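You operate a simulated robot arm through the tools that you are given. There is no shell and no other tool. Be economical: measure what you need, move in short steps, check, and stop when the job is done.

Carry out the task below with a simulated two-armed robot. There is one attempt and no reset: what you move stays moved.

TASK
Take the thin blue fit pad and put it on the press bench shelf. Close the lid of the red box. Put the steel cup on the teal disc. Take the blue pad from the top of the slat-shelf bench and leave it on top of the yellow-taped packet. Pick up the tea flask with one hand, pass it to the other hand and put it on the shelf under the slat-shelf bench. Open the top bench drawer, take the white drip pan and leave it inside, then shut the drawer. Any order will do. Set down upright: steel cup, tea flask.

It is judged by the outcome, as a careful person would: the job done as asked, and still so three seconds after it is handed in. It fails if anything else is knocked over, pushed out of place, dropped, spilled or broken. Lids that push on must go on centred and level and be pressed home; caps that screw on are set level and turned clockwise until they are tight.

THE ROBOT
Two 7-joint arms with three-finger grippers on one trunk, on a base that drives. Base frame: it is fixed to the floor where the robot stands at the start and does not move with it; the origin is under the middle of the robot, x ahead of it, y to its left, z up; the surface under the hand at the start is at about z = 80. Units: cm, rad, N and s.
The left shoulder is at the start at [3, 12.4, 100.8], the right one opposite. With the tool pointing down near the work surface each hand reaches from about 10 to 78 cm from the robot's upright axis, wherever it stands, measured 20 degrees to its own side. Places, roughly: blue pad [75, 0, 75]; lid of the red box [50, 20, 90]; press bench shelf [70, 160, 40]; shelf under the slat-shelf bench [70, -10, 40]; steel cup (7x7x8 cm) [70, 10, 80]; tea flask (7x7x21 cm) [70, -80, 90]; teal disc (11x11x2 cm) [50, -30, 80]; thin blue fit pad [50, 25, 50]; top bench drawer [60, -120, 60]; top bench drawer inside [70, -120, 60]; white drip pan (17x18x6 cm) [70, -120, 80]; yellow-taped packet (16x8x10 cm) [50, -10, 80]. Payload 2.2 kg a hand.
The TCP of each hand is the grasp point between the finger pads, 2.8 cm short of the fingertips. In the tool frame z runs along the fingers and y along their closing line. Largest opening 10.2 cm; the body of the gripper starts 7.1 cm behind the TCP.
Orientation is that of the tool frame in the base frame, as a unit quaternion [x, y, z, w]. With the fingers straight down and closing along the base's y, the tool's x points along the base's -x, its y along +y and its z along -z.

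THE INTERFACE
- The arms move only by the tool drive_tool. It takes "left_deltas", "right_deltas" or both (then of equal length, played together; a hand with none holds still); each is a list of rows, each an object (a shift or turn left out is 0, a gripper value left out holds the last) with "dp": the shift along the tool's x, y, z in units of 20 mm (1.0 is 20 mm), a list of three; "turn": the turn, a rotation vector about the tool's x, y, z in units of 8 degrees (1.0 is 8 degrees), a list of three; "jaw": the gripper command, from -1 (fully open) to 1 (shut), values between in proportion. In form: [{"dp": [x, y, z], "turn": [ax, ay, az], "jaw": jaw}, ...]. A call has 1 to 12 rows; each row shifts and turns the commanded pose from where the row before left it, along the tool's axes as they then stand. A call with a number of a shift or a turn outside -1 to 1 is refused whole. A row lasts 0.2 s, in which the tool goes at most 5 cm and 0.15 rad; a call with a longer step from one row to the next is refused whole, and so is a gripper value outside its range. A pose out of reach is approached as far as the arm can. The call stops where the force on the tool passes 40 N (or 10 N more than at its start, if that is more) or the arm is blocked; 0.2 s more then pass. The fingers move at their own pace and stop on an object; they squeeze with about 34 N. The grip force told is the motor's: it shows also when the fingers shut on nothing. Time passes only in rows, and 0.2 s behind the last, so rows that do not move let the fingers close. The reply holds the time, the measured pose of the TCP, the force on the tool along the base axes, the opening and the grip force, in the units named above and with some noise, with the torque about the TCP (base axes, N m) and any sound that the robot's microphone picked up.
- Cameras (640 x 400 px; columns grow to the right, rows downward): "scene" is now at [2.24, -2.34, 170.23]; the picture's right is [-0.42, -0.91, 0.00], its down [-0.84, 0.39, -0.39] and it looks along [0.36, -0.16, -0.92] (base axes); focal length 288 px, centre (320, 200). "left" rides on the left gripper at [7.2, 3.8, -8.6] in its tool frame; the picture's right is [-0.47, 0.89, 0.00], its down [-0.60, -0.32, -0.73] and it looks along [-0.65, -0.34, 0.68] (tool axes); focal length 256 px, centre (320, 200). "right" rides on the right gripper at [6.9, 4.4, -8.6] in its tool frame; the picture's right is [-0.53, 0.85, 0.00], its down [-0.58, -0.36, -0.73] and it looks along [-0.62, -0.39, 0.68] (tool axes); focal length 256 px, centre (320, 200).
- get_image(camera): a new picture of that camera. It takes no simulated time.
- move_column(by): slides the trunk up (or, below 0, down) by that many cm; the arms and the scene camera ride with it, the base frame stays. It gives what a move gives, with no picture.
- steer(legs): drives the robot by 1 to 6 legs, each [ahead, left, turn to the left] in cm, cm and rad, along the robot's own axes; the way and the turn of a leg run together, so that a leg with both is an arc; at most 150 cm and 3.142 rad a leg. The arms and the cameras ride along, it lands a little off, and it stops where it bumps. It gives what a move gives.
- aim_head(pan, tilt): turns the head with the scene camera to pan (to the left, within 2.496 rad either way) and tilt (down, from -0.506 to 1.204), counted from straight ahead of the robot. It gives what a move gives.
- probe_pixels(camera, pixels): for up to 12 pixels [column, row] of the newest picture of that camera ("zoom" is the newest enlarged one), the place [x, y, z] in the base frame of the surface seen there, good to about 0.2 cm. It takes no simulated time.
- close_up(camera, box): a new picture of the part [left, top, right, bottom] of that camera's present view, enlarged. It takes no simulated time.
- hand_in(): hands the job in; it is judged then, once.

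Go step by step. Measure first, check grasps and placings, and put right what went wrong. The budget is 138 turns and 172 pictures, counting those below and the enlarged ones. Unless the task says otherwise, let go and move clear before handing in, and close with one line.

The tools are called by a JSON object that holds its "api" and its "payload". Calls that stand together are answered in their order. drive_tool: Moves the arms, as the interface text tells. Its arguments: {"type":"object","properties":{"left_deltas":{"type":"array","items":{"type":"object","properties":{"dp":{"type":"array","items":{"type":"number"}},"turn":{"type":"array","items":{"type":"number"}},"jaw":{"type":"number"}}}},"right_deltas":{"type":"array","items":{"type":"object","properties":{"dp":{"type":"array","items":{"type":"number"}},"turn":{"type":"array","items":{"type":"number"}},"jaw":{"type":"number"}}}}},"required":[]} The other tools are called the same way: move_column (by) slides the trunk up or down; steer (legs) drives the base; aim_head (pan, tilt) turns the head that bears the scene camera; get_image (camera) takes a picture; probe_pixels (camera, pixels) gives the place of the surface under pixels of a picture; close_up (camera, box) takes an enlarged picture of a part of a camera's view; hand_in () hands the job in.

At the start:

```text
t: 0.0
left_eef_pos: [66.63, 15.53, 107.79]
left_orientation: [0.0, 1.0, 0.001, 0.0]
left_force: [-0.2, -0.7, 0.8]
left_ft_torque: [-0.03, 0.0, 0.0]
left_grip_width: 10.19
left_grip_force: 0.0
right_eef_pos: [39.95, -29.06, 105.03]
right_orientation: [0.0, 1.0, 0.0, 0.0]
right_force: [0.0, 0.0, 0.5]
right_ft_torque: [0.02, 0.03, 0.0]
right_grip_width: 10.19
right_grip_force: 0.1
trunk travel left (down, up): [-25.0, 29.0]
robot x, y, heading: [0.41, 0.19, 0.003]
head pan, tilt: [-0.433, 1.169]
```

scene: 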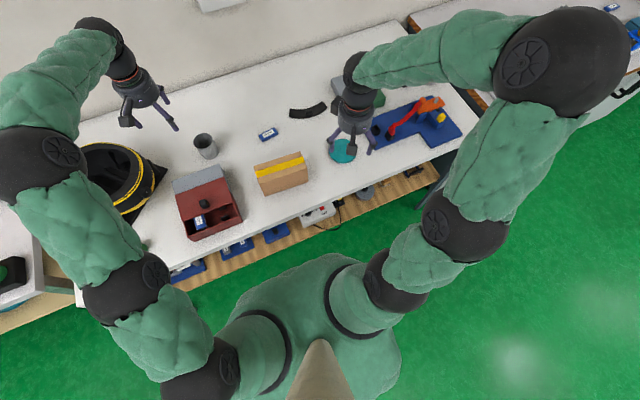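
right: 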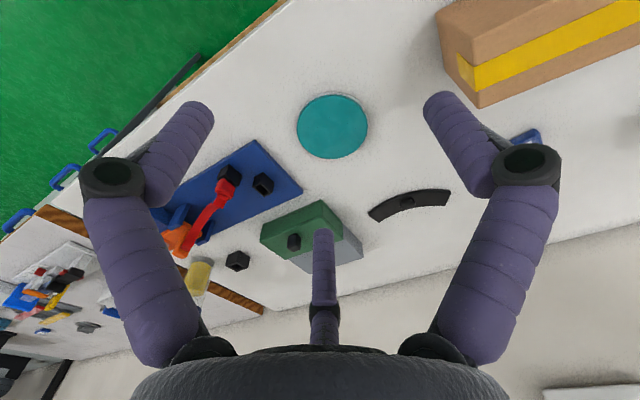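
left: 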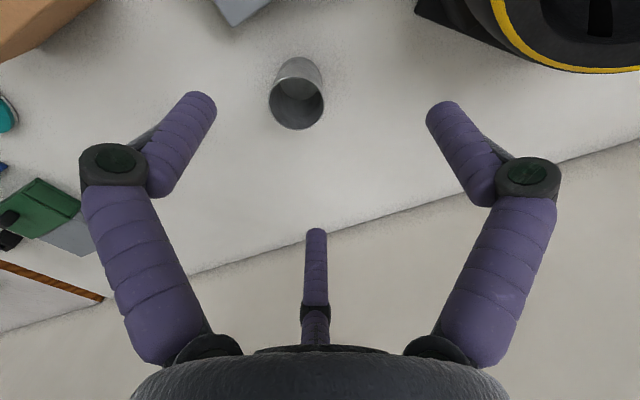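

The start pictures show the cup near (205,145), blue pad at (267,133), packet at (281,175), teal disc at (342,151) and the red box open at (208,205). I'll measure them and look closer.

{"api": "close_up", "payload": {"camera": "scene", "box": [140, 100, 380, 290]}}

{"api": "get_image", "payload": {"camera": "scene"}}

{"api": "probe_pixels", "payload": {"camera": "scene", "pixels": [[206, 138], [267, 133], [281, 160], [285, 180], [342, 151], [200, 180], [210, 215], [204, 202], [195, 270], [240, 250], [276, 234], [307, 195]]}}

```text
2.11 times, centred on (260, 195) of scene
```

zoom: 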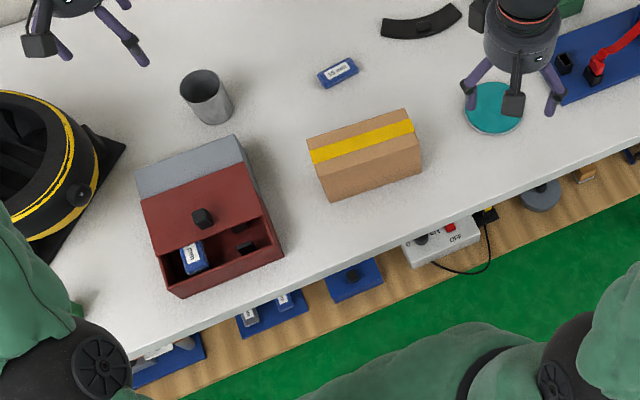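

```text
167 pictures are left
```

scene: 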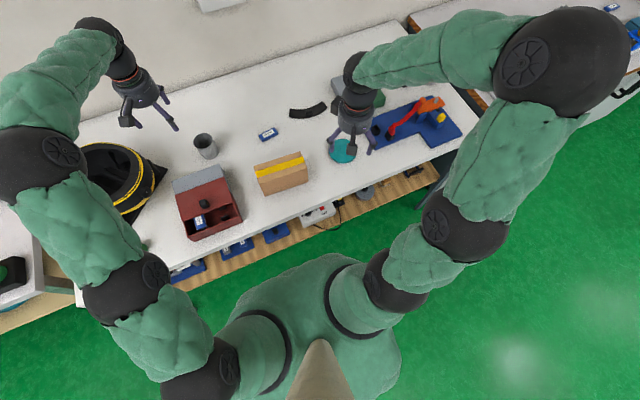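

```text
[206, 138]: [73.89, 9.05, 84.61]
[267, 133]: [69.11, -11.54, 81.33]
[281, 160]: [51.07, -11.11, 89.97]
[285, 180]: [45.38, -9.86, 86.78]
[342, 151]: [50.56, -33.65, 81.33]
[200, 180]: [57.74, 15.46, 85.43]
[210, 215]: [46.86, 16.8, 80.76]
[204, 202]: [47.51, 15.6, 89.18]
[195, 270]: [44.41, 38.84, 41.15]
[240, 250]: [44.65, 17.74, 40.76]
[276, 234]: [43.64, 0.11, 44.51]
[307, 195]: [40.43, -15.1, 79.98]
```

The pads on the lower shelf (about (195,270), (240,250), (276,234)) need a better view, so I'll look closer and survey with the head.

{"api": "close_up", "payload": {"camera": "scene", "box": [150, 190, 310, 290]}}

{"api": "aim_head", "payload": {"pan": -1.1, "tilt": 0.7}}

{"api": "get_image", "payload": {"camera": "scene"}}

{"api": "aim_head", "payload": {"pan": 1.0, "tilt": 0.7}}

{"api": "get_image", "payload": {"camera": "scene"}}

```text
4.00 times, centred on (230, 240) of scene
```

zoom: 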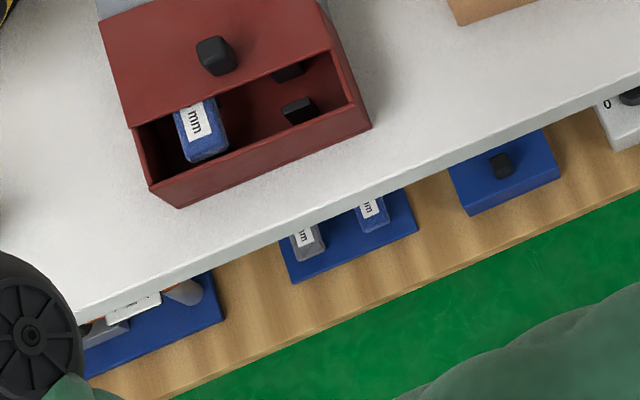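

```text
t: 1.1
left_eef_pos: [66.62, 15.48, 107.82]
left_orientation: [0.0, 1.0, 0.0, 0.001]
left_force: [-0.8, 0.7, -0.4]
left_ft_torque: [0.01, 0.03, 0.02]
left_grip_width: 10.2
left_grip_force: 0.0
right_eef_pos: [39.91, -29.02, 104.94]
right_orientation: [-0.001, 1.0, 0.0, 0.0]
right_force: [0.1, -0.3, 0.0]
right_ft_torque: [0.01, 0.01, -0.03]
right_grip_width: 10.2
right_grip_force: 0.1
trunk travel left (down, up): [-25.0, 29.0]
robot x, y, heading: [-0.17, 0.08, 0.005]
head pan, tilt: [-1.1, 0.7]
```

```text
165 pictures are left
```

scene: 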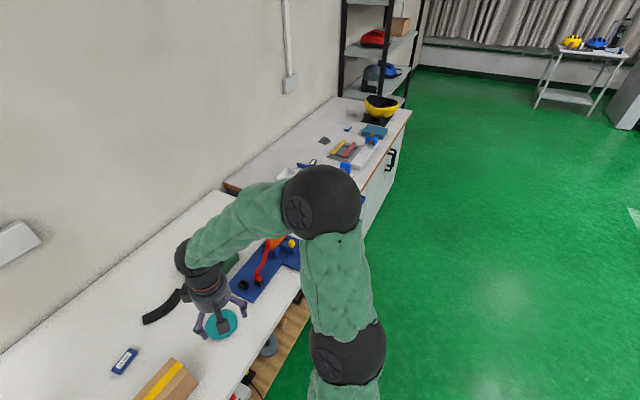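

```text
t: 3.0
left_eef_pos: [66.6, 15.51, 107.83]
left_orientation: [0.0, 1.0, 0.0, 0.0]
left_force: [-0.6, -0.6, -0.4]
left_ft_torque: [-0.01, 0.0, -0.02]
left_grip_width: 10.21
left_grip_force: 0.0
right_eef_pos: [39.83, -29.06, 104.93]
right_orientation: [0.0, 1.0, 0.0, 0.0]
right_force: [-0.4, -0.6, 0.1]
right_ft_torque: [-0.01, 0.0, -0.01]
right_grip_width: 10.19
right_grip_force: 0.1
trunk travel left (down, up): [-25.0, 29.0]
robot x, y, heading: [-0.05, -0.01, 0.001]
head pan, tilt: [1.0, 0.7]
```

```text
164 pictures are left
```

scene: 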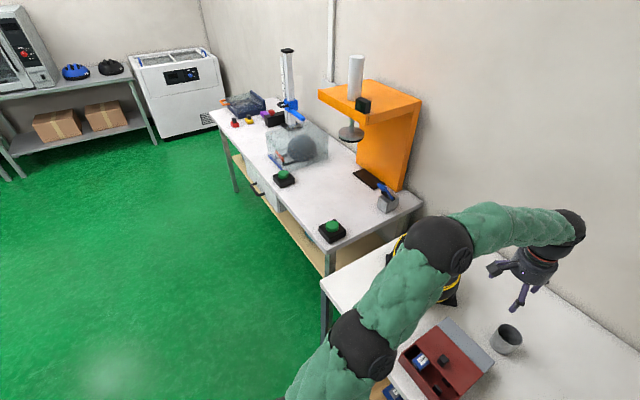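

The tray on the shelf holds a grey and a blue labelled pad (zoom (300,240), (370,210)); I'll back off and lower the trunk to see the shelf and where the box lid goes.

{"api": "steer", "payload": {"legs": [[-65, 0, 0]]}}

{"api": "move_column", "payload": {"by": -15}}

{"api": "aim_head", "payload": {"pan": 0.0, "tilt": 0.7}}

{"api": "get_image", "payload": {"camera": "scene"}}

{"api": "close_up", "payload": {"camera": "scene", "box": [180, 120, 460, 300]}}

```text
t: 6.7
left_eef_pos: [2.05, 15.42, 107.98]
left_orientation: [0.001, 1.0, 0.0, 0.0]
left_force: [0.1, -0.3, -0.2]
left_ft_torque: [0.0, 0.0, 0.0]
left_grip_width: 10.21
left_grip_force: 0.1
right_eef_pos: [-24.68, -29.08, 104.89]
right_orientation: [0.001, 1.0, 0.0, 0.001]
right_force: [0.1, -0.2, 0.0]
right_ft_torque: [-0.03, -0.03, 0.02]
right_grip_width: 10.2
right_grip_force: 0.0
trunk travel left (down, up): [-25.0, 29.0]
robot x, y, heading: [-64.9, 0.38, -0.001]
head pan, tilt: [1.0, 0.7]
```

```text
t: 8.4
left_eef_pos: [2.16, 15.33, 92.89]
left_orientation: [0.0, 1.0, 0.001, 0.0]
left_force: [0.0, -0.4, 0.2]
left_ft_torque: [0.03, 0.01, 0.02]
left_grip_width: 10.21
left_grip_force: 0.1
right_eef_pos: [-24.66, -29.12, 89.95]
right_orientation: [0.001, 1.0, 0.001, 0.001]
right_force: [1.0, 0.4, 0.3]
right_ft_torque: [0.03, 0.04, 0.0]
right_grip_width: 10.22
right_grip_force: 0.1
trunk travel left (down, up): [-10.0, 44.0]
robot x, y, heading: [-64.45, 0.04, -0.006]
head pan, tilt: [1.0, 0.7]
```

```text
t: 9.7
left_eef_pos: [2.14, 15.52, 92.77]
left_orientation: [0.0, 1.0, 0.0, 0.0]
left_force: [0.1, -0.3, -0.5]
left_ft_torque: [0.02, 0.02, 0.01]
left_grip_width: 10.21
left_grip_force: 0.1
right_eef_pos: [-24.64, -29.24, 90.02]
right_orientation: [0.001, 1.0, 0.0, 0.0]
right_force: [-0.7, -0.1, 0.2]
right_ft_torque: [-0.01, 0.01, 0.02]
right_grip_width: 10.18
right_grip_force: 0.0
trunk travel left (down, up): [-10.0, 44.0]
robot x, y, heading: [-64.55, 0.27, 0.002]
head pan, tilt: [0.0, 0.7]
```

```text
163 pictures are left
```

scene: 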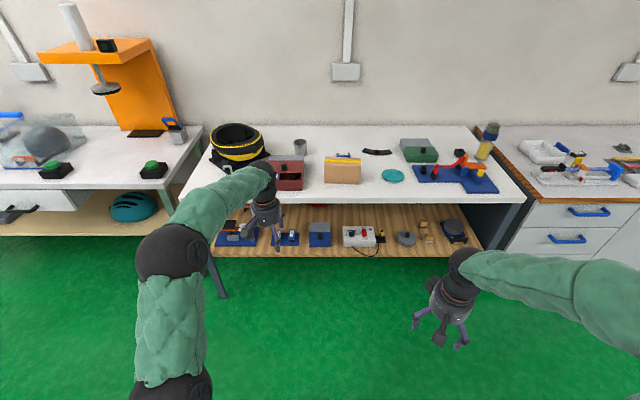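

```text
2.22 times, centred on (320, 210) of scene
```

zoom: 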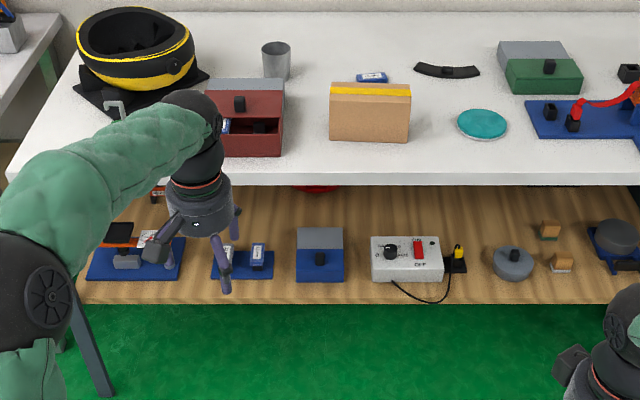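

The left arm hides the tray at zoom (240,255); I'll raise it and look again.

{"api": "drive_tool", "payload": {"left_deltas": [{"dp": [0, 1, -1]}, {"dp": [0, 1, -1]}, {"dp": [0, 1, -1]}, {"dp": [0, 1, -1]}, {"dp": [0, 1, -1]}, {"dp": [0, 1, -1]}, {"dp": [0, 1, -1]}, {"dp": [0, 1, -1]}, {"dp": [0, 1, -1]}, {"dp": [0, 1, -1]}]}}

{"api": "close_up", "payload": {"camera": "scene", "box": [200, 130, 400, 260]}}

{"api": "close_up", "payload": {"camera": "scene", "box": [380, 110, 640, 260]}}

{"api": "close_up", "payload": {"camera": "scene", "box": [0, 100, 260, 260]}}

```text
t: 11.9
left_eef_pos: [0.53, 34.88, 112.25]
left_orientation: [0.0, 1.0, 0.0, 0.0]
left_force: [0.0, 0.0, -0.5]
left_ft_torque: [-0.04, 0.0, 0.01]
left_grip_width: 10.2
left_grip_force: 0.0
left hand out of reach, approached as far as the arm can: row 9, 10
right_eef_pos: [-24.85, -29.01, 90.07]
right_orientation: [0.001, 1.0, -0.001, 0.001]
right_force: [-0.9, -0.6, 1.0]
right_ft_torque: [-0.01, -0.03, -0.07]
right_grip_width: 10.19
right_grip_force: 0.2
trunk travel left (down, up): [-10.0, 44.0]
robot x, y, heading: [-64.51, 0.55, 0.0]
head pan, tilt: [0.0, 0.7]
```

```text
3.08 times, centred on (300, 195) of scene
```

zoom: 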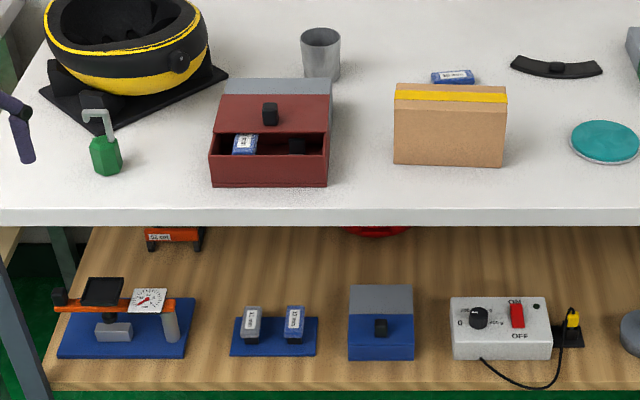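

```text
2.46 times, centred on (510, 185) of scene
```

zoom: 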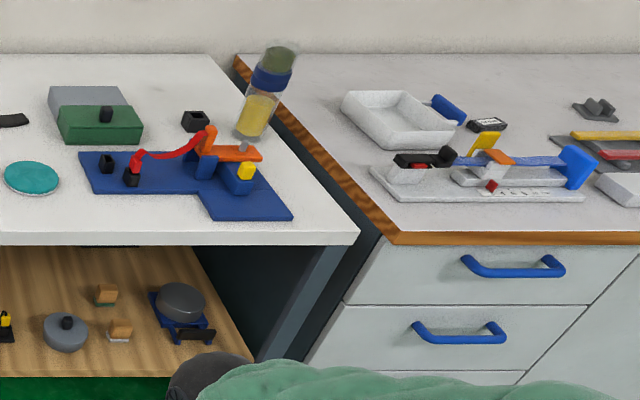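

```text
2.46 times, centred on (130, 180) of scene
```

zoom: 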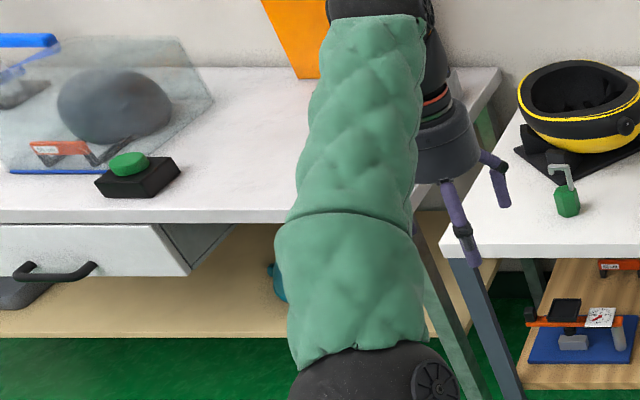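

Two pads stand in the blue tray on the shelf, and one lies in the red box; I'll zoom in on each to tell which is the thin one.

{"api": "close_up", "payload": {"camera": "scene", "box": [260, 215, 320, 252]}}

{"api": "probe_pixels", "payload": {"camera": "zoom", "pixels": [[240, 140], [240, 220], [380, 140], [380, 215], [330, 300], [150, 180], [460, 180]]}}

{"api": "close_up", "payload": {"camera": "scene", "box": [260, 150, 360, 212]}}

{"api": "probe_pixels", "payload": {"camera": "zoom", "pixels": [[100, 160], [90, 185], [220, 175], [175, 80], [100, 115], [260, 115], [175, 205], [90, 50], [175, 140], [530, 20], [555, 15]]}}

```text
10.67 times, centred on (290, 234) of scene
```

zoom: 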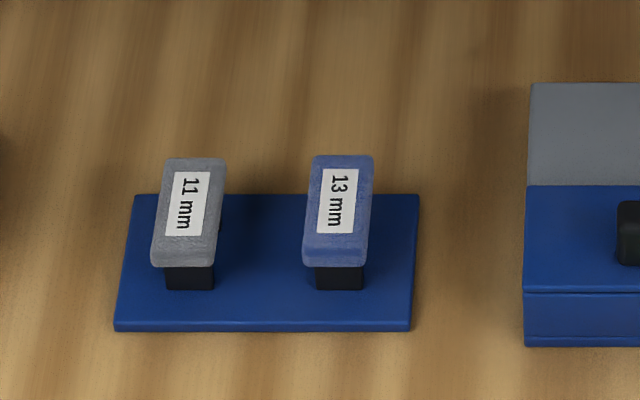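

```text
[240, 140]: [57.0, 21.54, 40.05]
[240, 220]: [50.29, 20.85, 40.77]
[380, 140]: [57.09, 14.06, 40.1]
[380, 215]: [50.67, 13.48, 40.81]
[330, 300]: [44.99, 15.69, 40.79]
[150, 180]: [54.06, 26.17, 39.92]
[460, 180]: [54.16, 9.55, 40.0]
```

```text
6.40 times, centred on (310, 181) of scene
```

zoom: 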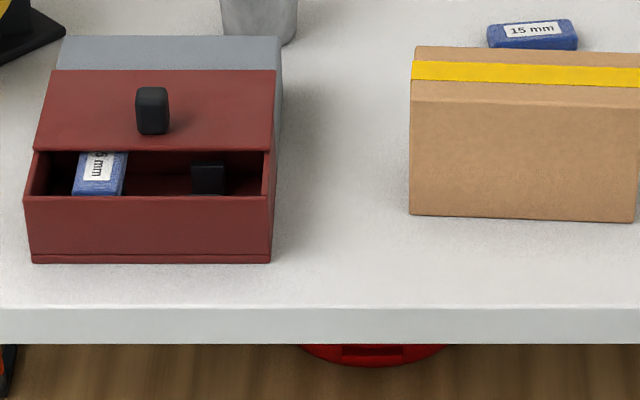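

```text
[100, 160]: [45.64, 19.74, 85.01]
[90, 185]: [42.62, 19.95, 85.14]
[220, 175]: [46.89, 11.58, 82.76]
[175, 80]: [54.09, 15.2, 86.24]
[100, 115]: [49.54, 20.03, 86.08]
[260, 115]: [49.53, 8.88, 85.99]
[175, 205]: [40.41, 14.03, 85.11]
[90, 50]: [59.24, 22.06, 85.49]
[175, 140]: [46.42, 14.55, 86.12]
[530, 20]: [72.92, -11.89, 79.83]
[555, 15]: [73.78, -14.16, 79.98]
```

The 13 mm blue pad in the shelf tray is the thin fit pad, the red lid slides toward the front (knob near [48,15]), and the 15 mm pad lies on the bench top. I'll raise the trunk and go back to the bench.

{"api": "probe_pixels", "payload": {"camera": "zoom", "pixels": [[152, 95], [152, 125], [40, 140], [270, 145], [30, 200], [270, 200], [32, 250], [270, 255], [420, 55], [635, 70], [500, 50], [520, 150]]}}

{"api": "close_up", "payload": {"camera": "scene", "box": [260, 215, 320, 252]}}

{"api": "probe_pixels", "payload": {"camera": "zoom", "pixels": [[318, 165], [368, 165], [310, 240], [360, 240], [337, 256], [337, 275], [340, 200], [190, 200], [560, 140], [560, 300]]}}

{"api": "move_column", "payload": {"by": 15}}

{"api": "steer", "payload": {"legs": [[64.5, 0, 0]]}}

{"api": "aim_head", "payload": {"pan": 0.2, "tilt": 1.0}}

{"api": "get_image", "payload": {"camera": "scene"}}

```text
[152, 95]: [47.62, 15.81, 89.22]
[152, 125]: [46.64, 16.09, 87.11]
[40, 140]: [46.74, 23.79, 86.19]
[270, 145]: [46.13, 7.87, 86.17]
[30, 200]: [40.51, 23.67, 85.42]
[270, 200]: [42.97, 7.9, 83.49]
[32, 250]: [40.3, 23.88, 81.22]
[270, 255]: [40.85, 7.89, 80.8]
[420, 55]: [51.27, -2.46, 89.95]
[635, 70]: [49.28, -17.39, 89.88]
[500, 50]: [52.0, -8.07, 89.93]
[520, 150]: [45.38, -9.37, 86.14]
```

```text
10.67 times, centred on (290, 234) of scene
```

zoom: 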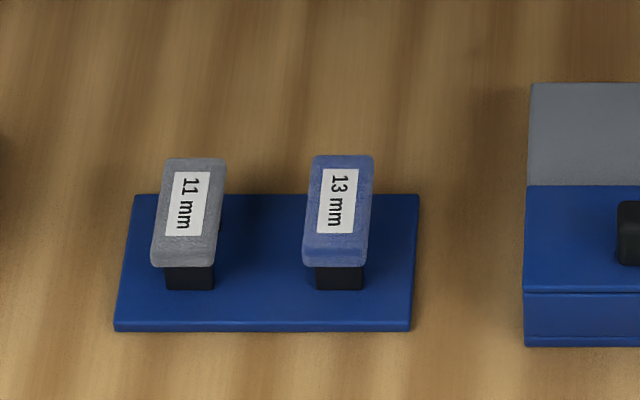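

```text
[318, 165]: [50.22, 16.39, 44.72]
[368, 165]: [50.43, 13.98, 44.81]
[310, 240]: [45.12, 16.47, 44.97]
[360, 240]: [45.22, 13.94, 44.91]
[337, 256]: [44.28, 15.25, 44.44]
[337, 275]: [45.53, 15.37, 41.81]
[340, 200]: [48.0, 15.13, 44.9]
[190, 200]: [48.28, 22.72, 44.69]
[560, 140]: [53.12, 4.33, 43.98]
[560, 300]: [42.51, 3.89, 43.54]
```

```text
t: 13.6
left_eef_pos: [0.72, 34.8, 127.21]
left_orientation: [0.001, 1.0, 0.0, 0.0]
left_force: [0.0, -0.5, 0.1]
left_ft_torque: [-0.02, -0.03, -0.01]
left_grip_width: 10.21
left_grip_force: 0.0
right_eef_pos: [-24.57, -29.06, 104.97]
right_orientation: [0.001, 1.0, 0.001, 0.001]
right_force: [-0.5, 0.5, 0.2]
right_ft_torque: [0.0, 0.01, 0.01]
right_grip_width: 10.18
right_grip_force: 0.1
trunk travel left (down, up): [-25.0, 29.0]
robot x, y, heading: [-64.45, -0.21, -0.004]
head pan, tilt: [0.0, 0.7]
```

```text
t: 17.2
left_eef_pos: [64.9, 34.51, 127.07]
left_orientation: [0.002, 1.0, 0.0, -0.001]
left_force: [0.5, 0.9, -1.2]
left_ft_torque: [0.0, -0.01, 0.01]
left_grip_width: 10.2
left_grip_force: 0.1
right_eef_pos: [39.59, -29.32, 104.9]
right_orientation: [0.001, 1.0, -0.001, 0.0]
right_force: [0.7, 0.4, 0.2]
right_ft_torque: [0.01, -0.01, 0.02]
right_grip_width: 10.21
right_grip_force: 0.1
trunk travel left (down, up): [-25.0, 29.0]
robot x, y, heading: [-0.46, -0.12, -0.003]
head pan, tilt: [0.0, 0.7]
```

```text
t: 18.0
left_eef_pos: [64.83, 34.55, 127.21]
left_orientation: [0.001, 1.0, 0.0, 0.0]
left_force: [-0.2, -0.1, -0.1]
left_ft_torque: [-0.01, -0.02, 0.0]
left_grip_width: 10.2
left_grip_force: 0.0
right_eef_pos: [39.44, -29.1, 105.01]
right_orientation: [0.002, 1.0, 0.001, 0.0]
right_force: [-0.2, 0.2, -0.4]
right_ft_torque: [-0.03, 0.0, -0.01]
right_grip_width: 10.21
right_grip_force: 0.1
trunk travel left (down, up): [-25.0, 29.0]
robot x, y, heading: [-0.25, -0.06, -0.004]
head pan, tilt: [0.201, 1.0]
```

```text
155 pictures are left
```

scene: 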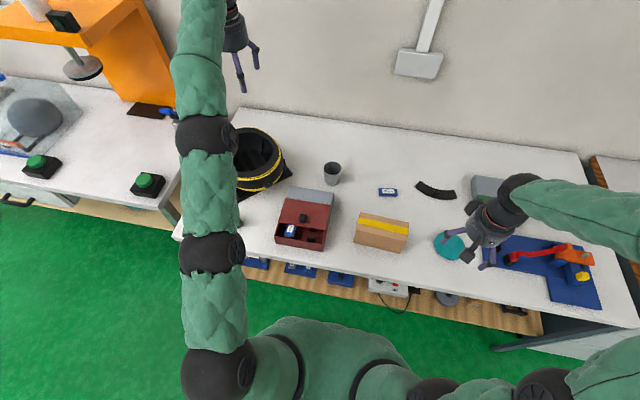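

The knob is near [47.6,15.8,86–89]. I'll bring the left hand above it with jaws partly closed.

{"api": "drive_tool", "payload": {"left_deltas": [{"dp": [0.86, -0.937, 1], "jaw": 0}, {"dp": [0.86, -0.937, 1]}, {"dp": [0.86, -0.937, 1]}, {"dp": [0.86, -0.937, 1]}, {"dp": [0.86, -0.937, 1]}, {"dp": [0.86, -0.937, 1]}, {"dp": [0.86, -0.937, 1]}, {"dp": [0.86, -0.937, 1]}, {"dp": [0.86, -0.937, 1]}, {"dp": [0.86, -0.937, 1]}, {"dp": [0, 0, 1]}, {"dp": [0, 0, 1]}]}}

{"api": "get_image", "payload": {"camera": "left"}}

{"api": "probe_pixels", "payload": {"camera": "left", "pixels": [[320, 140], [310, 150], [330, 130], [320, 160]]}}

```text
t: 20.6
left_eef_pos: [47.56, 15.8, 103.18]
left_orientation: [0.002, 1.0, 0.001, 0.0]
left_force: [-0.1, 0.4, 0.0]
left_ft_torque: [0.03, -0.01, 0.02]
left_grip_width: 5.11
left_grip_force: 0.0
right_eef_pos: [39.35, -29.35, 104.95]
right_orientation: [0.002, 1.0, 0.0, 0.001]
right_force: [-0.3, -0.5, -0.6]
right_ft_torque: [0.0, 0.0, 0.02]
right_grip_width: 10.19
right_grip_force: 0.2
trunk travel left (down, up): [-25.0, 29.0]
robot x, y, heading: [-0.29, 0.04, -0.002]
head pan, tilt: [0.201, 1.0]
```

```text
154 pictures are left
```

left: 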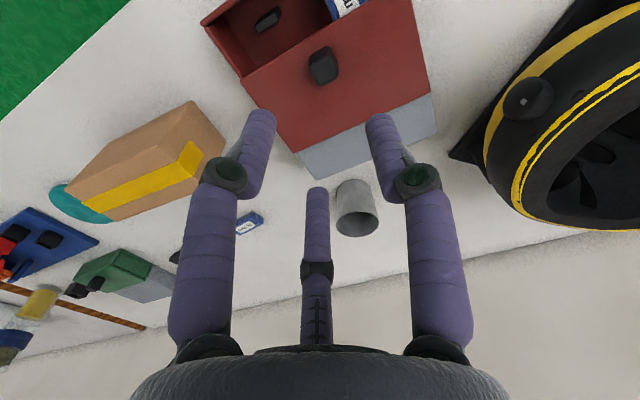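

```text
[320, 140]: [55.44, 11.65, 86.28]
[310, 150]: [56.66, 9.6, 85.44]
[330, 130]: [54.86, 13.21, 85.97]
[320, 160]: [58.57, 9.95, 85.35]
```

{"api": "probe_pixels", "payload": {"camera": "left", "pixels": [[322, 60], [313, 68], [335, 62], [322, 82], [318, 48], [270, 60], [345, 10], [270, 17], [220, 55], [430, 95], [420, 20]]}}

```text
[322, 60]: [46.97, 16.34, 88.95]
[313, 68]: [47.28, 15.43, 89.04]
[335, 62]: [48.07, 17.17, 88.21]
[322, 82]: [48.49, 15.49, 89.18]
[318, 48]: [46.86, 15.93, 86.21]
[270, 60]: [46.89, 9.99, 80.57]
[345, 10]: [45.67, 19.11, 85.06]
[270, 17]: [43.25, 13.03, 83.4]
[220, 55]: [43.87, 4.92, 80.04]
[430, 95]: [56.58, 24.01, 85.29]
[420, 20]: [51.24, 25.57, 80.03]
```

The knob centre is ≈[47.8,15.9], top 89.2. I'll lower onto it and close the jaws.

{"api": "drive_tool", "payload": {"left_deltas": [{"dp": [-0.1, 0.05, 0.97]}, {"dp": [0, 0, 0.97]}, {"dp": [0, 0, 0.97]}, {"dp": [0, 0, 0.97]}, {"dp": [0, 0, 0.97]}, {"dp": [0, 0, 0.97]}, {"dp": [0, 0, 0.97]}, {"jaw": 1}, {}, {}, {}]}}

```text
t: 23.0
left_eef_pos: [47.83, 15.84, 89.47]
left_orientation: [0.001, 1.0, 0.0, 0.0]
left_force: [-0.1, -4.8, -1.8]
left_ft_torque: [0.26, -0.02, -0.21]
left_grip_width: 2.53
left_grip_force: 44.4
right_eef_pos: [39.47, -29.36, 104.94]
right_orientation: [0.002, 1.0, 0.0, -0.001]
right_force: [0.0, -1.0, -0.1]
right_ft_torque: [0.01, 0.01, -0.01]
right_grip_width: 10.19
right_grip_force: 0.1
trunk travel left (down, up): [-25.0, 29.0]
robot x, y, heading: [-0.53, -0.37, -0.006]
head pan, tilt: [0.201, 1.0]
```

The knob is gripped (2.53 cm). Now I'll slide it toward the front.

{"api": "drive_tool", "payload": {"left_deltas": [{"dp": [0.4, 0, 0]}, {"dp": [0.4, 0, 0]}, {"dp": [0.4, 0, 0]}, {"dp": [0.4, 0, 0]}, {"dp": [0.4, 0, 0]}, {"dp": [0.4, 0, 0]}, {"dp": [0.2, 0, 0]}, {"dp": [0.2, 0, 0]}]}}

{"api": "get_image", "payload": {"camera": "left"}}

{"api": "close_up", "payload": {"camera": "scene", "box": [220, 150, 400, 280]}}

```text
t: 24.8
left_eef_pos: [42.71, 15.82, 89.41]
left_orientation: [0.002, 1.0, 0.0, 0.002]
left_force: [17.9, -13.2, -22.0]
left_ft_torque: [0.49, -0.37, 0.12]
left_grip_width: 2.64
left_grip_force: 44.9
right_eef_pos: [39.64, -29.31, 104.91]
right_orientation: [0.002, 1.0, 0.0, 0.0]
right_force: [0.5, -0.4, -0.2]
right_ft_torque: [-0.07, 0.03, -0.01]
right_grip_width: 10.2
right_grip_force: 0.1
trunk travel left (down, up): [-25.0, 29.0]
robot x, y, heading: [-0.3, -0.12, -0.0]
head pan, tilt: [0.201, 1.0]
```

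```text
153 pictures are left
```

left: 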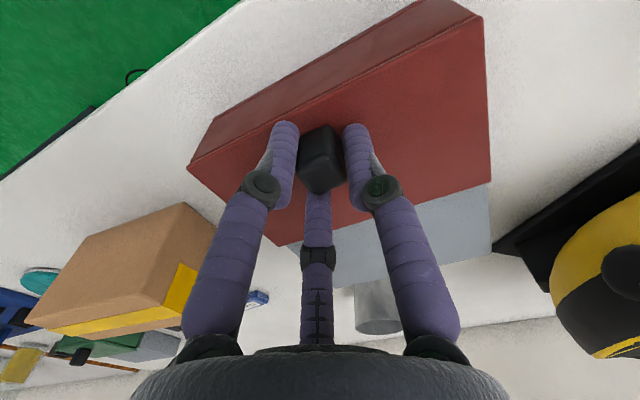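

```text
3.08 times, centred on (310, 215) of scene
```

zoom: 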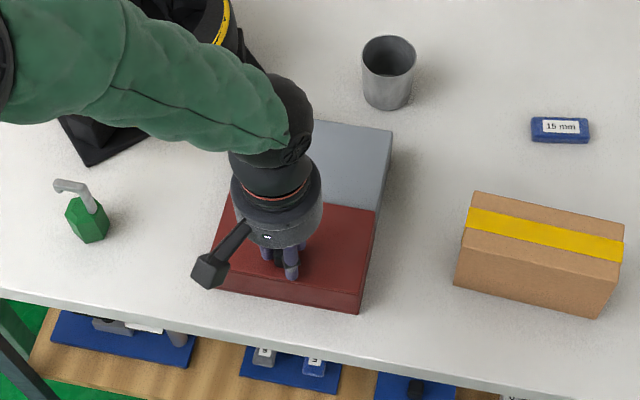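

The lid moved 5.1 cm and met a stop (18 N). I'll release, lift, and check.

{"api": "drive_tool", "payload": {"left_deltas": [{"dp": [-0.12, 0, 0]}, {"jaw": 0}, {}, {"dp": [0, 0, -1]}, {"dp": [0, 0, -1]}, {"dp": [0, 0, -1]}, {"dp": [0, 0, -1]}, {"dp": [0, 0, -1]}]}}

{"api": "get_image", "payload": {"camera": "left"}}

{"api": "probe_pixels", "payload": {"camera": "left", "pixels": [[320, 40], [300, 20], [340, 90], [240, 20], [270, 20], [410, 70], [320, 130], [360, 200], [440, 110]]}}

```text
t: 26.6
left_eef_pos: [42.49, 15.99, 99.44]
left_orientation: [0.002, 1.0, 0.0, 0.0]
left_force: [-0.3, 0.4, -0.1]
left_ft_torque: [0.02, -0.04, -0.04]
left_grip_width: 5.09
left_grip_force: 0.0
right_eef_pos: [39.45, -29.34, 104.94]
right_orientation: [0.002, 1.0, 0.0, 0.0]
right_force: [-0.3, -0.7, 0.4]
right_ft_torque: [-0.01, -0.05, -0.01]
right_grip_width: 10.2
right_grip_force: 0.1
trunk travel left (down, up): [-25.0, 29.0]
robot x, y, heading: [-0.32, -0.09, -0.004]
head pan, tilt: [0.201, 1.0]
```

```text
151 pictures are left
```

left: 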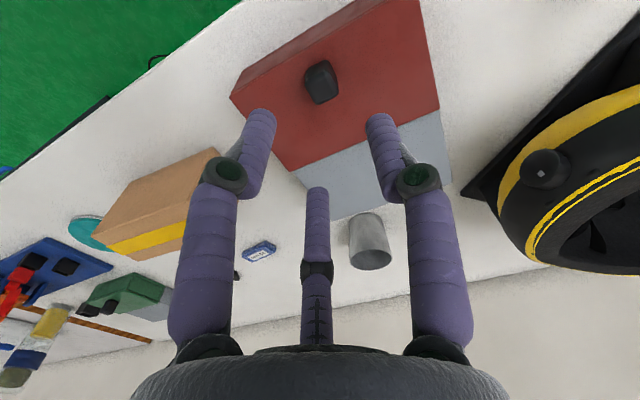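

```text
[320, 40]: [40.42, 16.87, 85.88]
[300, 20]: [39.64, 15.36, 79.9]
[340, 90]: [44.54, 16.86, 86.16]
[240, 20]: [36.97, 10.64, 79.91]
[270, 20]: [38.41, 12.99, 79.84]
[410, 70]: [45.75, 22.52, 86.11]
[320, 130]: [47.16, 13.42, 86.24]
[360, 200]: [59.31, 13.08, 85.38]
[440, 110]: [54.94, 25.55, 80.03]
```

The lid is closed (front edge now x≈40.4, flush). Next the cup: I'll measure it.

{"api": "close_up", "payload": {"camera": "scene", "box": [300, 140, 480, 270]}}

{"api": "probe_pixels", "payload": {"camera": "left", "pixels": [[350, 218], [386, 217], [371, 268], [352, 258], [390, 255], [370, 235]]}}

```text
3.08 times, centred on (390, 205) of scene
```

zoom: 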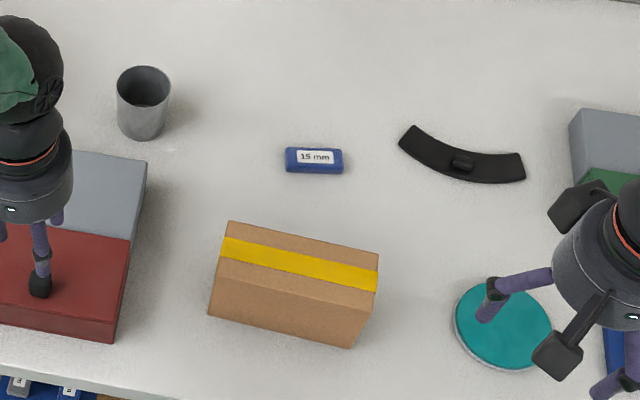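

```text
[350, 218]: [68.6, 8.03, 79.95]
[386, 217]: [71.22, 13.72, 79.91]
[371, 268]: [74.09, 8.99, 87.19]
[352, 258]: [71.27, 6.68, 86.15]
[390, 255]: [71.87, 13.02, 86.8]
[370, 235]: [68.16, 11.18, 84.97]
```

{"api": "probe_pixels", "payload": {"camera": "zoom", "pixels": [[119, 88], [169, 90], [144, 67], [144, 103], [144, 115], [144, 85], [315, 157], [288, 170], [342, 170], [290, 152], [341, 152], [505, 330]]}}

```text
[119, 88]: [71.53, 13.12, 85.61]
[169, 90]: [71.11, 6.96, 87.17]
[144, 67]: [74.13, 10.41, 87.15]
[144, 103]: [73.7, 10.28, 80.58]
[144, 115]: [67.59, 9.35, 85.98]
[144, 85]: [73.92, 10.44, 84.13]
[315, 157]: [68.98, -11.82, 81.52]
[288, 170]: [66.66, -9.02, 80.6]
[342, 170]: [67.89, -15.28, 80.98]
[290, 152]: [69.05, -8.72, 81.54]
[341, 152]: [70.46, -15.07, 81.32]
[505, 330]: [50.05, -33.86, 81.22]
```

The cup is centred at ≈[71,10], rim z≈87.5. I'll move the left hand above it, opened.

{"api": "drive_tool", "payload": {"left_deltas": [{"dp": [-1, -0.25, 0], "jaw": -1}, {"dp": [-1, -0.25, 0]}, {"dp": [-1, -0.25, 0]}, {"dp": [-1, -0.25, 0]}, {"dp": [-1, -0.25, 0]}, {"dp": [-1, -0.25, 0]}, {"dp": [-1, -0.25, 0]}, {"dp": [-1, -0.25, 0]}, {"dp": [-1, -0.25, 0]}, {"dp": [-1, -0.25, 0]}, {"dp": [-1, -0.25, 0]}, {"dp": [-1, -0.25, 0]}]}}

{"api": "drive_tool", "payload": {"left_deltas": [{"dp": [-1, 0, 0]}, {"dp": [-1, 0, 0]}, {"dp": [-0.25, 0, 0]}, {}]}}

{"api": "get_image", "payload": {"camera": "left"}}

```text
t: 29.2
left_eef_pos: [66.49, 9.98, 99.5]
left_orientation: [0.002, 1.0, -0.001, -0.001]
left_force: [0.7, -0.2, -0.4]
left_ft_torque: [-0.02, 0.0, 0.0]
left_grip_width: 10.18
left_grip_force: 0.1
right_eef_pos: [39.58, -29.34, 104.92]
right_orientation: [0.002, 1.0, 0.0, 0.0]
right_force: [-0.4, 0.2, -0.2]
right_ft_torque: [0.04, 0.05, 0.01]
right_grip_width: 10.2
right_grip_force: 0.0
trunk travel left (down, up): [-25.0, 29.0]
robot x, y, heading: [-0.23, 0.13, -0.008]
head pan, tilt: [0.201, 1.0]
```

```text
t: 30.2
left_eef_pos: [70.92, 9.88, 99.53]
left_orientation: [0.002, 1.0, 0.0, 0.0]
left_force: [-0.4, 0.8, 0.1]
left_ft_torque: [0.04, 0.0, -0.01]
left_grip_width: 10.21
left_grip_force: 0.1
right_eef_pos: [39.49, -29.38, 104.94]
right_orientation: [0.001, 1.0, 0.0, 0.0]
right_force: [0.8, -1.1, 0.2]
right_ft_torque: [0.04, 0.02, 0.02]
right_grip_width: 10.19
right_grip_force: 0.1
trunk travel left (down, up): [-25.0, 29.0]
robot x, y, heading: [-0.11, 0.08, -0.004]
head pan, tilt: [0.201, 1.0]
```

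```text
149 pictures are left
```

left: 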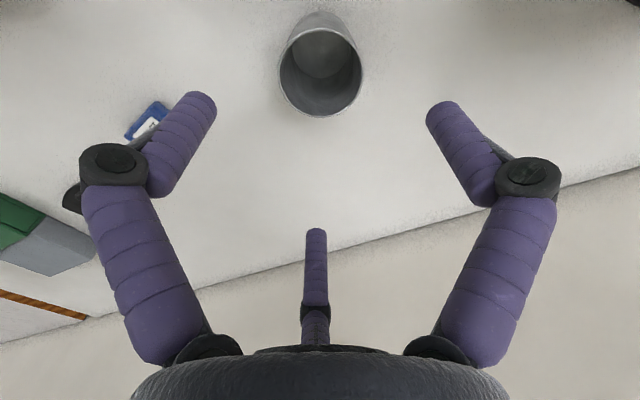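

Centred over the cup (320,65). Lower and grip.

{"api": "drive_tool", "payload": {"left_deltas": [{"dp": [0, 0.05, 1]}, {"dp": [0, 0, 1]}, {"dp": [0, 0, 1]}, {"dp": [0, 0, 1]}, {"dp": [0, 0, 1]}, {"dp": [0, 0, 1]}, {"dp": [0, 0, 1]}, {"jaw": 1}, {}, {}, {}]}}

{"api": "drive_tool", "payload": {"left_deltas": [{"dp": [0, 0, -1]}, {"dp": [0, 0, -1]}, {"dp": [0, 0, -1]}, {"dp": [0, 0, -1]}, {"dp": [0, 0, -1]}, {"dp": [0, 0, -1]}, {"dp": [0, 0, -1]}, {"dp": [0, 0, -1]}, {"dp": [0, 0, -1]}]}}

{"api": "get_image", "payload": {"camera": "left"}}

```text
t: 32.6
left_eef_pos: [70.93, 10.09, 85.64]
left_orientation: [0.002, 1.0, 0.0, 0.0]
left_force: [1.1, 1.1, 1.9]
left_ft_torque: [0.1, 0.0, 0.01]
left_grip_width: 6.38
left_grip_force: 33.6
right_eef_pos: [39.36, -29.24, 104.98]
right_orientation: [0.002, 1.0, 0.0, 0.0]
right_force: [0.1, -0.6, -0.2]
right_ft_torque: [0.0, -0.02, -0.01]
right_grip_width: 10.19
right_grip_force: 0.0
trunk travel left (down, up): [-25.0, 29.0]
robot x, y, heading: [-0.31, -0.12, -0.002]
head pan, tilt: [0.201, 1.0]
```

```text
t: 34.6
left_eef_pos: [70.89, 9.91, 103.65]
left_orientation: [0.001, 1.0, 0.0, 0.0]
left_force: [0.3, 0.3, -0.1]
left_ft_torque: [0.01, -0.04, -0.01]
left_grip_width: 6.38
left_grip_force: 34.6
right_eef_pos: [39.48, -29.35, 105.03]
right_orientation: [0.002, 1.0, 0.001, 0.001]
right_force: [-0.1, 0.3, 0.1]
right_ft_torque: [-0.02, 0.02, 0.04]
right_grip_width: 10.2
right_grip_force: 0.1
trunk travel left (down, up): [-25.0, 29.0]
robot x, y, heading: [-0.49, -0.41, -0.004]
head pan, tilt: [0.201, 1.0]
```

```text
148 pictures are left
```

left: 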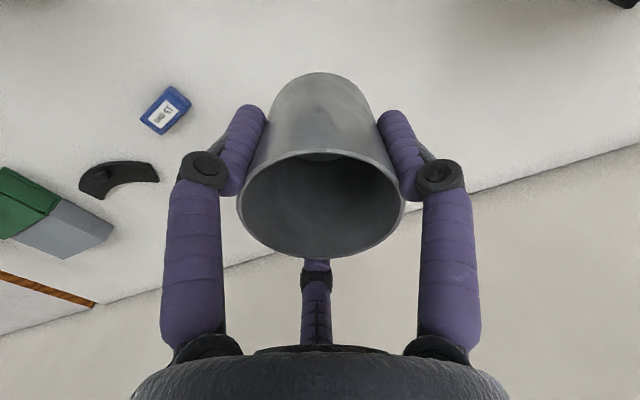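

The cup is held, level. I'll pull the right hand back out of the way and drive 22 cm right.

{"api": "drive_tool", "payload": {"right_deltas": [{"dp": [1, 0, 0]}, {"dp": [1, 0, 0]}, {"dp": [1, 0, 0]}, {"dp": [1, -0.3, 0]}, {"dp": [1, -0.3, 0]}, {"dp": [1, -0.3, 0]}, {"dp": [1, -0.3, 0]}, {"dp": [0, -0.5, 0]}]}}

{"api": "steer", "payload": {"legs": [[0, -22, 0]]}}

{"api": "get_image", "payload": {"camera": "scene"}}

```text
t: 36.4
left_eef_pos: [70.94, 9.87, 103.51]
left_orientation: [0.002, 1.0, 0.0, 0.0]
left_force: [-0.4, 0.0, -0.9]
left_ft_torque: [0.04, 0.01, -0.01]
left_grip_width: 6.36
left_grip_force: 34.2
right_eef_pos: [25.42, -32.62, 104.84]
right_orientation: [0.001, 1.0, 0.0, 0.0]
right_force: [0.5, -0.9, -0.3]
right_ft_torque: [-0.01, 0.04, -0.01]
right_grip_width: 10.19
right_grip_force: 0.0
trunk travel left (down, up): [-25.0, 29.0]
robot x, y, heading: [-0.31, -0.04, -0.006]
head pan, tilt: [0.201, 1.0]
```

```text
t: 38.1
left_eef_pos: [70.89, -12.24, 103.62]
left_orientation: [0.003, 1.0, 0.0, 0.001]
left_force: [-0.8, 0.5, -1.3]
left_ft_torque: [0.06, 0.02, 0.0]
left_grip_width: 6.34
left_grip_force: 34.0
right_eef_pos: [25.35, -54.84, 104.99]
right_orientation: [0.002, 1.0, 0.001, 0.0]
right_force: [-0.4, 0.7, -0.3]
right_ft_torque: [0.05, -0.03, 0.02]
right_grip_width: 10.2
right_grip_force: 0.0
trunk travel left (down, up): [-25.0, 29.0]
robot x, y, heading: [-0.19, -22.24, -0.013]
head pan, tilt: [0.201, 1.0]
```

```text
147 pictures are left
```

scene: 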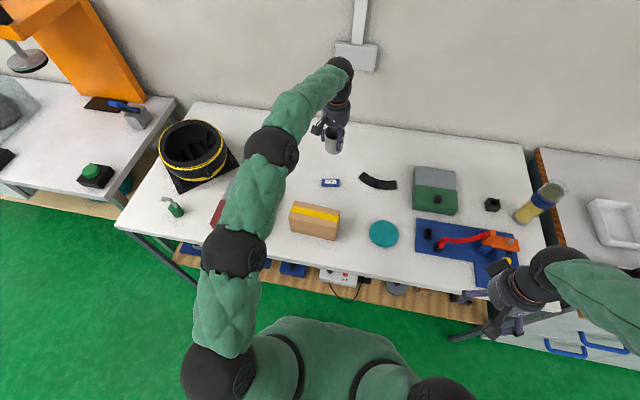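

Now the disc is fully visible at (383,234); I'll measure its rim.

{"api": "close_up", "payload": {"camera": "scene", "box": [280, 160, 480, 285]}}

{"api": "probe_pixels", "payload": {"camera": "scene", "pixels": [[371, 234], [396, 234], [383, 223], [383, 245], [290, 206], [338, 212], [306, 220], [340, 214], [295, 202], [316, 215]]}}

```text
3.20 times, centred on (380, 222) of scene
```

zoom: 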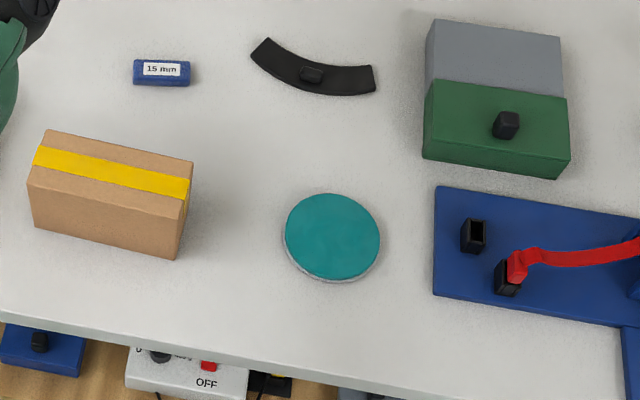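

```text
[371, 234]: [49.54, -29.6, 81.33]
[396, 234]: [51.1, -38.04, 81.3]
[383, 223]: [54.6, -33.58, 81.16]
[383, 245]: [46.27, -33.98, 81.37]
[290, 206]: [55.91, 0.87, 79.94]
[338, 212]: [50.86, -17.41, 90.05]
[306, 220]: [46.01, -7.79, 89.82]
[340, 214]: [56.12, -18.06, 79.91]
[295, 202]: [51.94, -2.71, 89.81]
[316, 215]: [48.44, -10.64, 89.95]
```

Disc centre ≈[50.4,-33.7], top z 81.3. I'll carry the cup over it.

{"api": "drive_tool", "payload": {"left_deltas": [{"dp": [0.932, -0.975, 0]}, {"dp": [0.932, -0.975, 0]}, {"dp": [0.932, -0.975, 0]}, {"dp": [0.932, -0.975, 0]}, {"dp": [0.932, -0.975, 0]}, {"dp": [0.932, -0.975, 0]}, {"dp": [0.932, -0.975, 0]}, {"dp": [0.932, -0.975, 0]}, {"dp": [0.932, -0.975, 0]}, {"dp": [0.932, -0.975, 0]}, {"dp": [0.932, -0.975, 0]}, {"dp": [0, 0, 0]}]}}

{"api": "drive_tool", "payload": {"left_deltas": [{"dp": [0, 0, 1]}, {"dp": [0, 0, 1]}, {"dp": [0, 0, 1]}, {"dp": [0, 0, 1]}, {"dp": [0, 0, 1]}, {"dp": [0, 0, 1]}, {"dp": [0, 0, 1]}, {}]}}

{"api": "get_image", "payload": {"camera": "left"}}

```text
t: 40.7
left_eef_pos: [50.24, -33.52, 103.57]
left_orientation: [0.003, 1.0, -0.001, -0.001]
left_force: [0.3, 0.5, -0.6]
left_ft_torque: [0.02, 0.0, -0.01]
left_grip_width: 6.4
left_grip_force: 33.4
right_eef_pos: [25.42, -54.68, 104.91]
right_orientation: [0.002, 1.0, 0.0, 0.0]
right_force: [0.3, -0.5, 0.4]
right_ft_torque: [0.01, -0.02, -0.02]
right_grip_width: 10.19
right_grip_force: 0.1
trunk travel left (down, up): [-25.0, 29.0]
robot x, y, heading: [-0.58, -22.38, -0.007]
head pan, tilt: [0.201, 1.0]
```

```text
t: 42.5
left_eef_pos: [50.4, -33.49, 89.6]
left_orientation: [0.003, 1.0, 0.0, 0.0]
left_force: [1.0, 0.6, -0.3]
left_ft_torque: [0.01, 0.03, -0.01]
left_grip_width: 6.39
left_grip_force: 34.1
right_eef_pos: [25.25, -54.93, 104.89]
right_orientation: [0.003, 1.0, 0.0, -0.001]
right_force: [-0.6, -0.2, 0.3]
right_ft_torque: [0.01, -0.02, -0.01]
right_grip_width: 10.19
right_grip_force: 0.0
trunk travel left (down, up): [-25.0, 29.0]
robot x, y, heading: [-0.53, -22.14, -0.007]
head pan, tilt: [0.201, 1.0]
```

```text
145 pictures are left
```

left: 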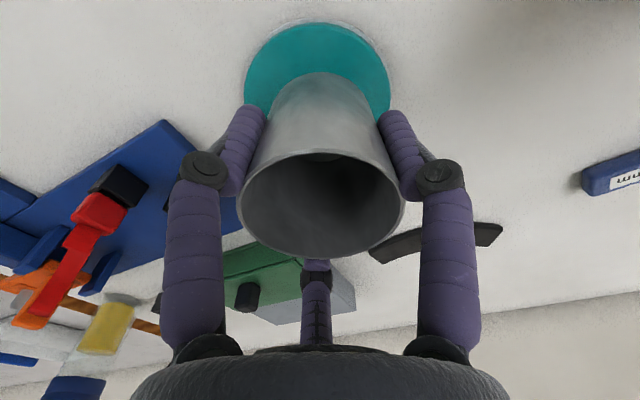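

Centred; lower 2.6 cm gently.

{"api": "drive_tool", "payload": {"left_deltas": [{"dp": [0, -0.03, 0.5]}, {"dp": [0, -0.02, 0.4]}, {"dp": [0, 0, 0.2]}, {"dp": [0, 0, 0.15]}, {"dp": [0, 0, 0.05]}, {}]}}

```text
t: 43.9
left_eef_pos: [50.32, -33.65, 86.95]
left_orientation: [0.003, 1.0, 0.0, -0.001]
left_force: [-0.6, 0.4, -0.9]
left_ft_torque: [-0.03, -0.01, 0.01]
left_grip_width: 6.41
left_grip_force: 33.9
right_eef_pos: [25.41, -54.64, 104.95]
right_orientation: [0.002, 1.0, 0.0, 0.0]
right_force: [-0.2, 0.4, 0.3]
right_ft_torque: [0.0, 0.02, 0.0]
right_grip_width: 10.21
right_grip_force: 0.0
trunk travel left (down, up): [-25.0, 29.0]
robot x, y, heading: [-0.32, -22.24, -0.009]
head pan, tilt: [0.201, 1.0]
```

No contact yet; a few more millimetres.

{"api": "drive_tool", "payload": {"left_deltas": [{"dp": [0, 0, 0.08]}, {"dp": [0, 0, 0.07]}, {}]}}

```text
t: 44.7
left_eef_pos: [50.45, -33.68, 86.81]
left_orientation: [0.002, 1.0, -0.001, 0.002]
left_force: [-1.1, 0.3, 11.8]
left_ft_torque: [0.04, 0.27, 0.02]
left_grip_width: 6.38
left_grip_force: 33.8
right_eef_pos: [25.19, -54.71, 104.87]
right_orientation: [0.002, 1.0, 0.0, 0.0]
right_force: [-0.4, 0.7, -0.9]
right_ft_torque: [0.0, 0.01, -0.04]
right_grip_width: 10.2
right_grip_force: 0.0
trunk travel left (down, up): [-25.0, 29.0]
robot x, y, heading: [-0.54, -22.35, -0.006]
head pan, tilt: [0.201, 1.0]
```

Contact (12 N up). Release and lift off.

{"api": "drive_tool", "payload": {"left_deltas": [{"jaw": -1}, {}, {}, {"dp": [0, 0, -0.5]}, {"dp": [0, 0, -1]}, {"dp": [0, 0, -1]}, {"dp": [0, 0, -1]}, {"dp": [0, 0, -1]}, {"dp": [0, 0, -1]}, {"dp": [0, 0, -1]}, {"dp": [0, 0, -1]}]}}

{"api": "get_image", "payload": {"camera": "left"}}

```text
t: 47.1
left_eef_pos: [50.15, -33.78, 101.72]
left_orientation: [0.003, 1.0, 0.0, 0.0]
left_force: [0.1, 0.2, 0.1]
left_ft_torque: [0.0, 0.04, 0.02]
left_grip_width: 10.2
left_grip_force: 0.1
right_eef_pos: [25.38, -54.71, 104.88]
right_orientation: [0.002, 1.0, 0.0, 0.0]
right_force: [-0.1, -0.1, -0.6]
right_ft_torque: [-0.01, -0.04, 0.01]
right_grip_width: 10.2
right_grip_force: 0.1
trunk travel left (down, up): [-25.0, 29.0]
robot x, y, heading: [-0.43, -22.37, -0.007]
head pan, tilt: [0.201, 1.0]
```

```text
144 pictures are left
```

left: 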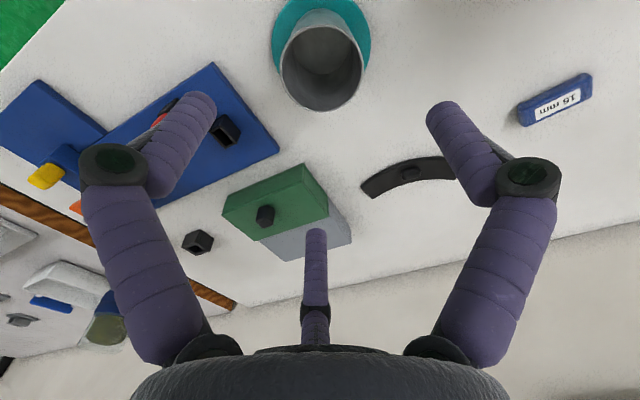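

The cup stands centred on the disc. Next the 15 mm pad: move over it and turn the hand ~78° to close across its short side.

{"api": "drive_tool", "payload": {"left_deltas": [{"dp": [-0.84, 0.99, 0]}, {"dp": [-0.84, 0.99, 0]}, {"dp": [-0.84, 0.99, 0]}, {"dp": [-0.84, 0.99, 0]}, {"dp": [-0.84, 0.99, 0]}, {"dp": [-0.84, 0.99, 0]}, {"dp": [-0.84, 0.99, 0]}, {"dp": [-0.84, 0.99, 0]}, {"dp": [-0.84, 0.99, 0]}, {"dp": [-0.84, 0.99, 0]}, {"dp": [-0.84, 0.99, 0]}, {}]}}

{"api": "drive_tool", "payload": {"left_deltas": [{"turn": [0, 0, 1], "jaw": 0}, {"turn": [0, 0, 1]}, {"turn": [0, 0, 1]}, {"turn": [0, 0, 1]}, {"turn": [0, 0, 1]}, {"turn": [0, 0, 1]}, {"turn": [0, 0, 1]}, {"turn": [0, 0, 1]}, {"turn": [0, 0, 1]}, {"turn": [0, 0, 0.7]}, {}]}}

{"api": "get_image", "payload": {"camera": "left"}}

```text
t: 49.7
left_eef_pos: [68.86, -12.05, 101.71]
left_orientation: [0.003, 1.0, 0.001, 0.0]
left_force: [-0.2, -0.8, -0.6]
left_ft_torque: [0.01, -0.04, 0.0]
left_grip_width: 10.21
left_grip_force: 0.0
right_eef_pos: [25.33, -54.89, 104.83]
right_orientation: [0.003, 1.0, -0.001, 0.0]
right_force: [-0.1, -0.4, 0.7]
right_ft_torque: [0.01, -0.01, -0.03]
right_grip_width: 10.2
right_grip_force: 0.0
trunk travel left (down, up): [-25.0, 29.0]
robot x, y, heading: [-0.42, -22.33, -0.002]
head pan, tilt: [0.201, 1.0]
```

```text
t: 52.1
left_eef_pos: [68.9, -12.03, 101.76]
left_orientation: [0.629, 0.777, 0.0, 0.001]
left_force: [0.6, -0.5, 0.5]
left_ft_torque: [0.01, 0.0, 0.03]
left_grip_width: 5.1
left_grip_force: 0.1
right_eef_pos: [25.3, -54.81, 104.91]
right_orientation: [0.003, 1.0, 0.0, 0.0]
right_force: [-0.4, 0.2, 0.5]
right_ft_torque: [-0.02, 0.0, 0.01]
right_grip_width: 10.21
right_grip_force: 0.0
trunk travel left (down, up): [-25.0, 29.0]
robot x, y, heading: [-0.62, -22.47, -0.004]
head pan, tilt: [0.201, 1.0]
```

```text
143 pictures are left
```

left: 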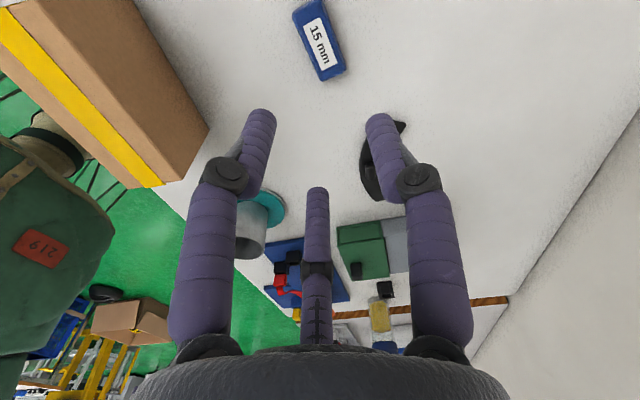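

{"api": "probe_pixels", "payload": {"camera": "left", "pixels": [[296, 12], [326, 3], [318, 76], [343, 70], [320, 40]]}}

```text
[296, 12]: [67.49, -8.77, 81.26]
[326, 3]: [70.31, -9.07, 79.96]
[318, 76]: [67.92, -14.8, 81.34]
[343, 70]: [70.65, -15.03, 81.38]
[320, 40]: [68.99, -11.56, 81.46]
```

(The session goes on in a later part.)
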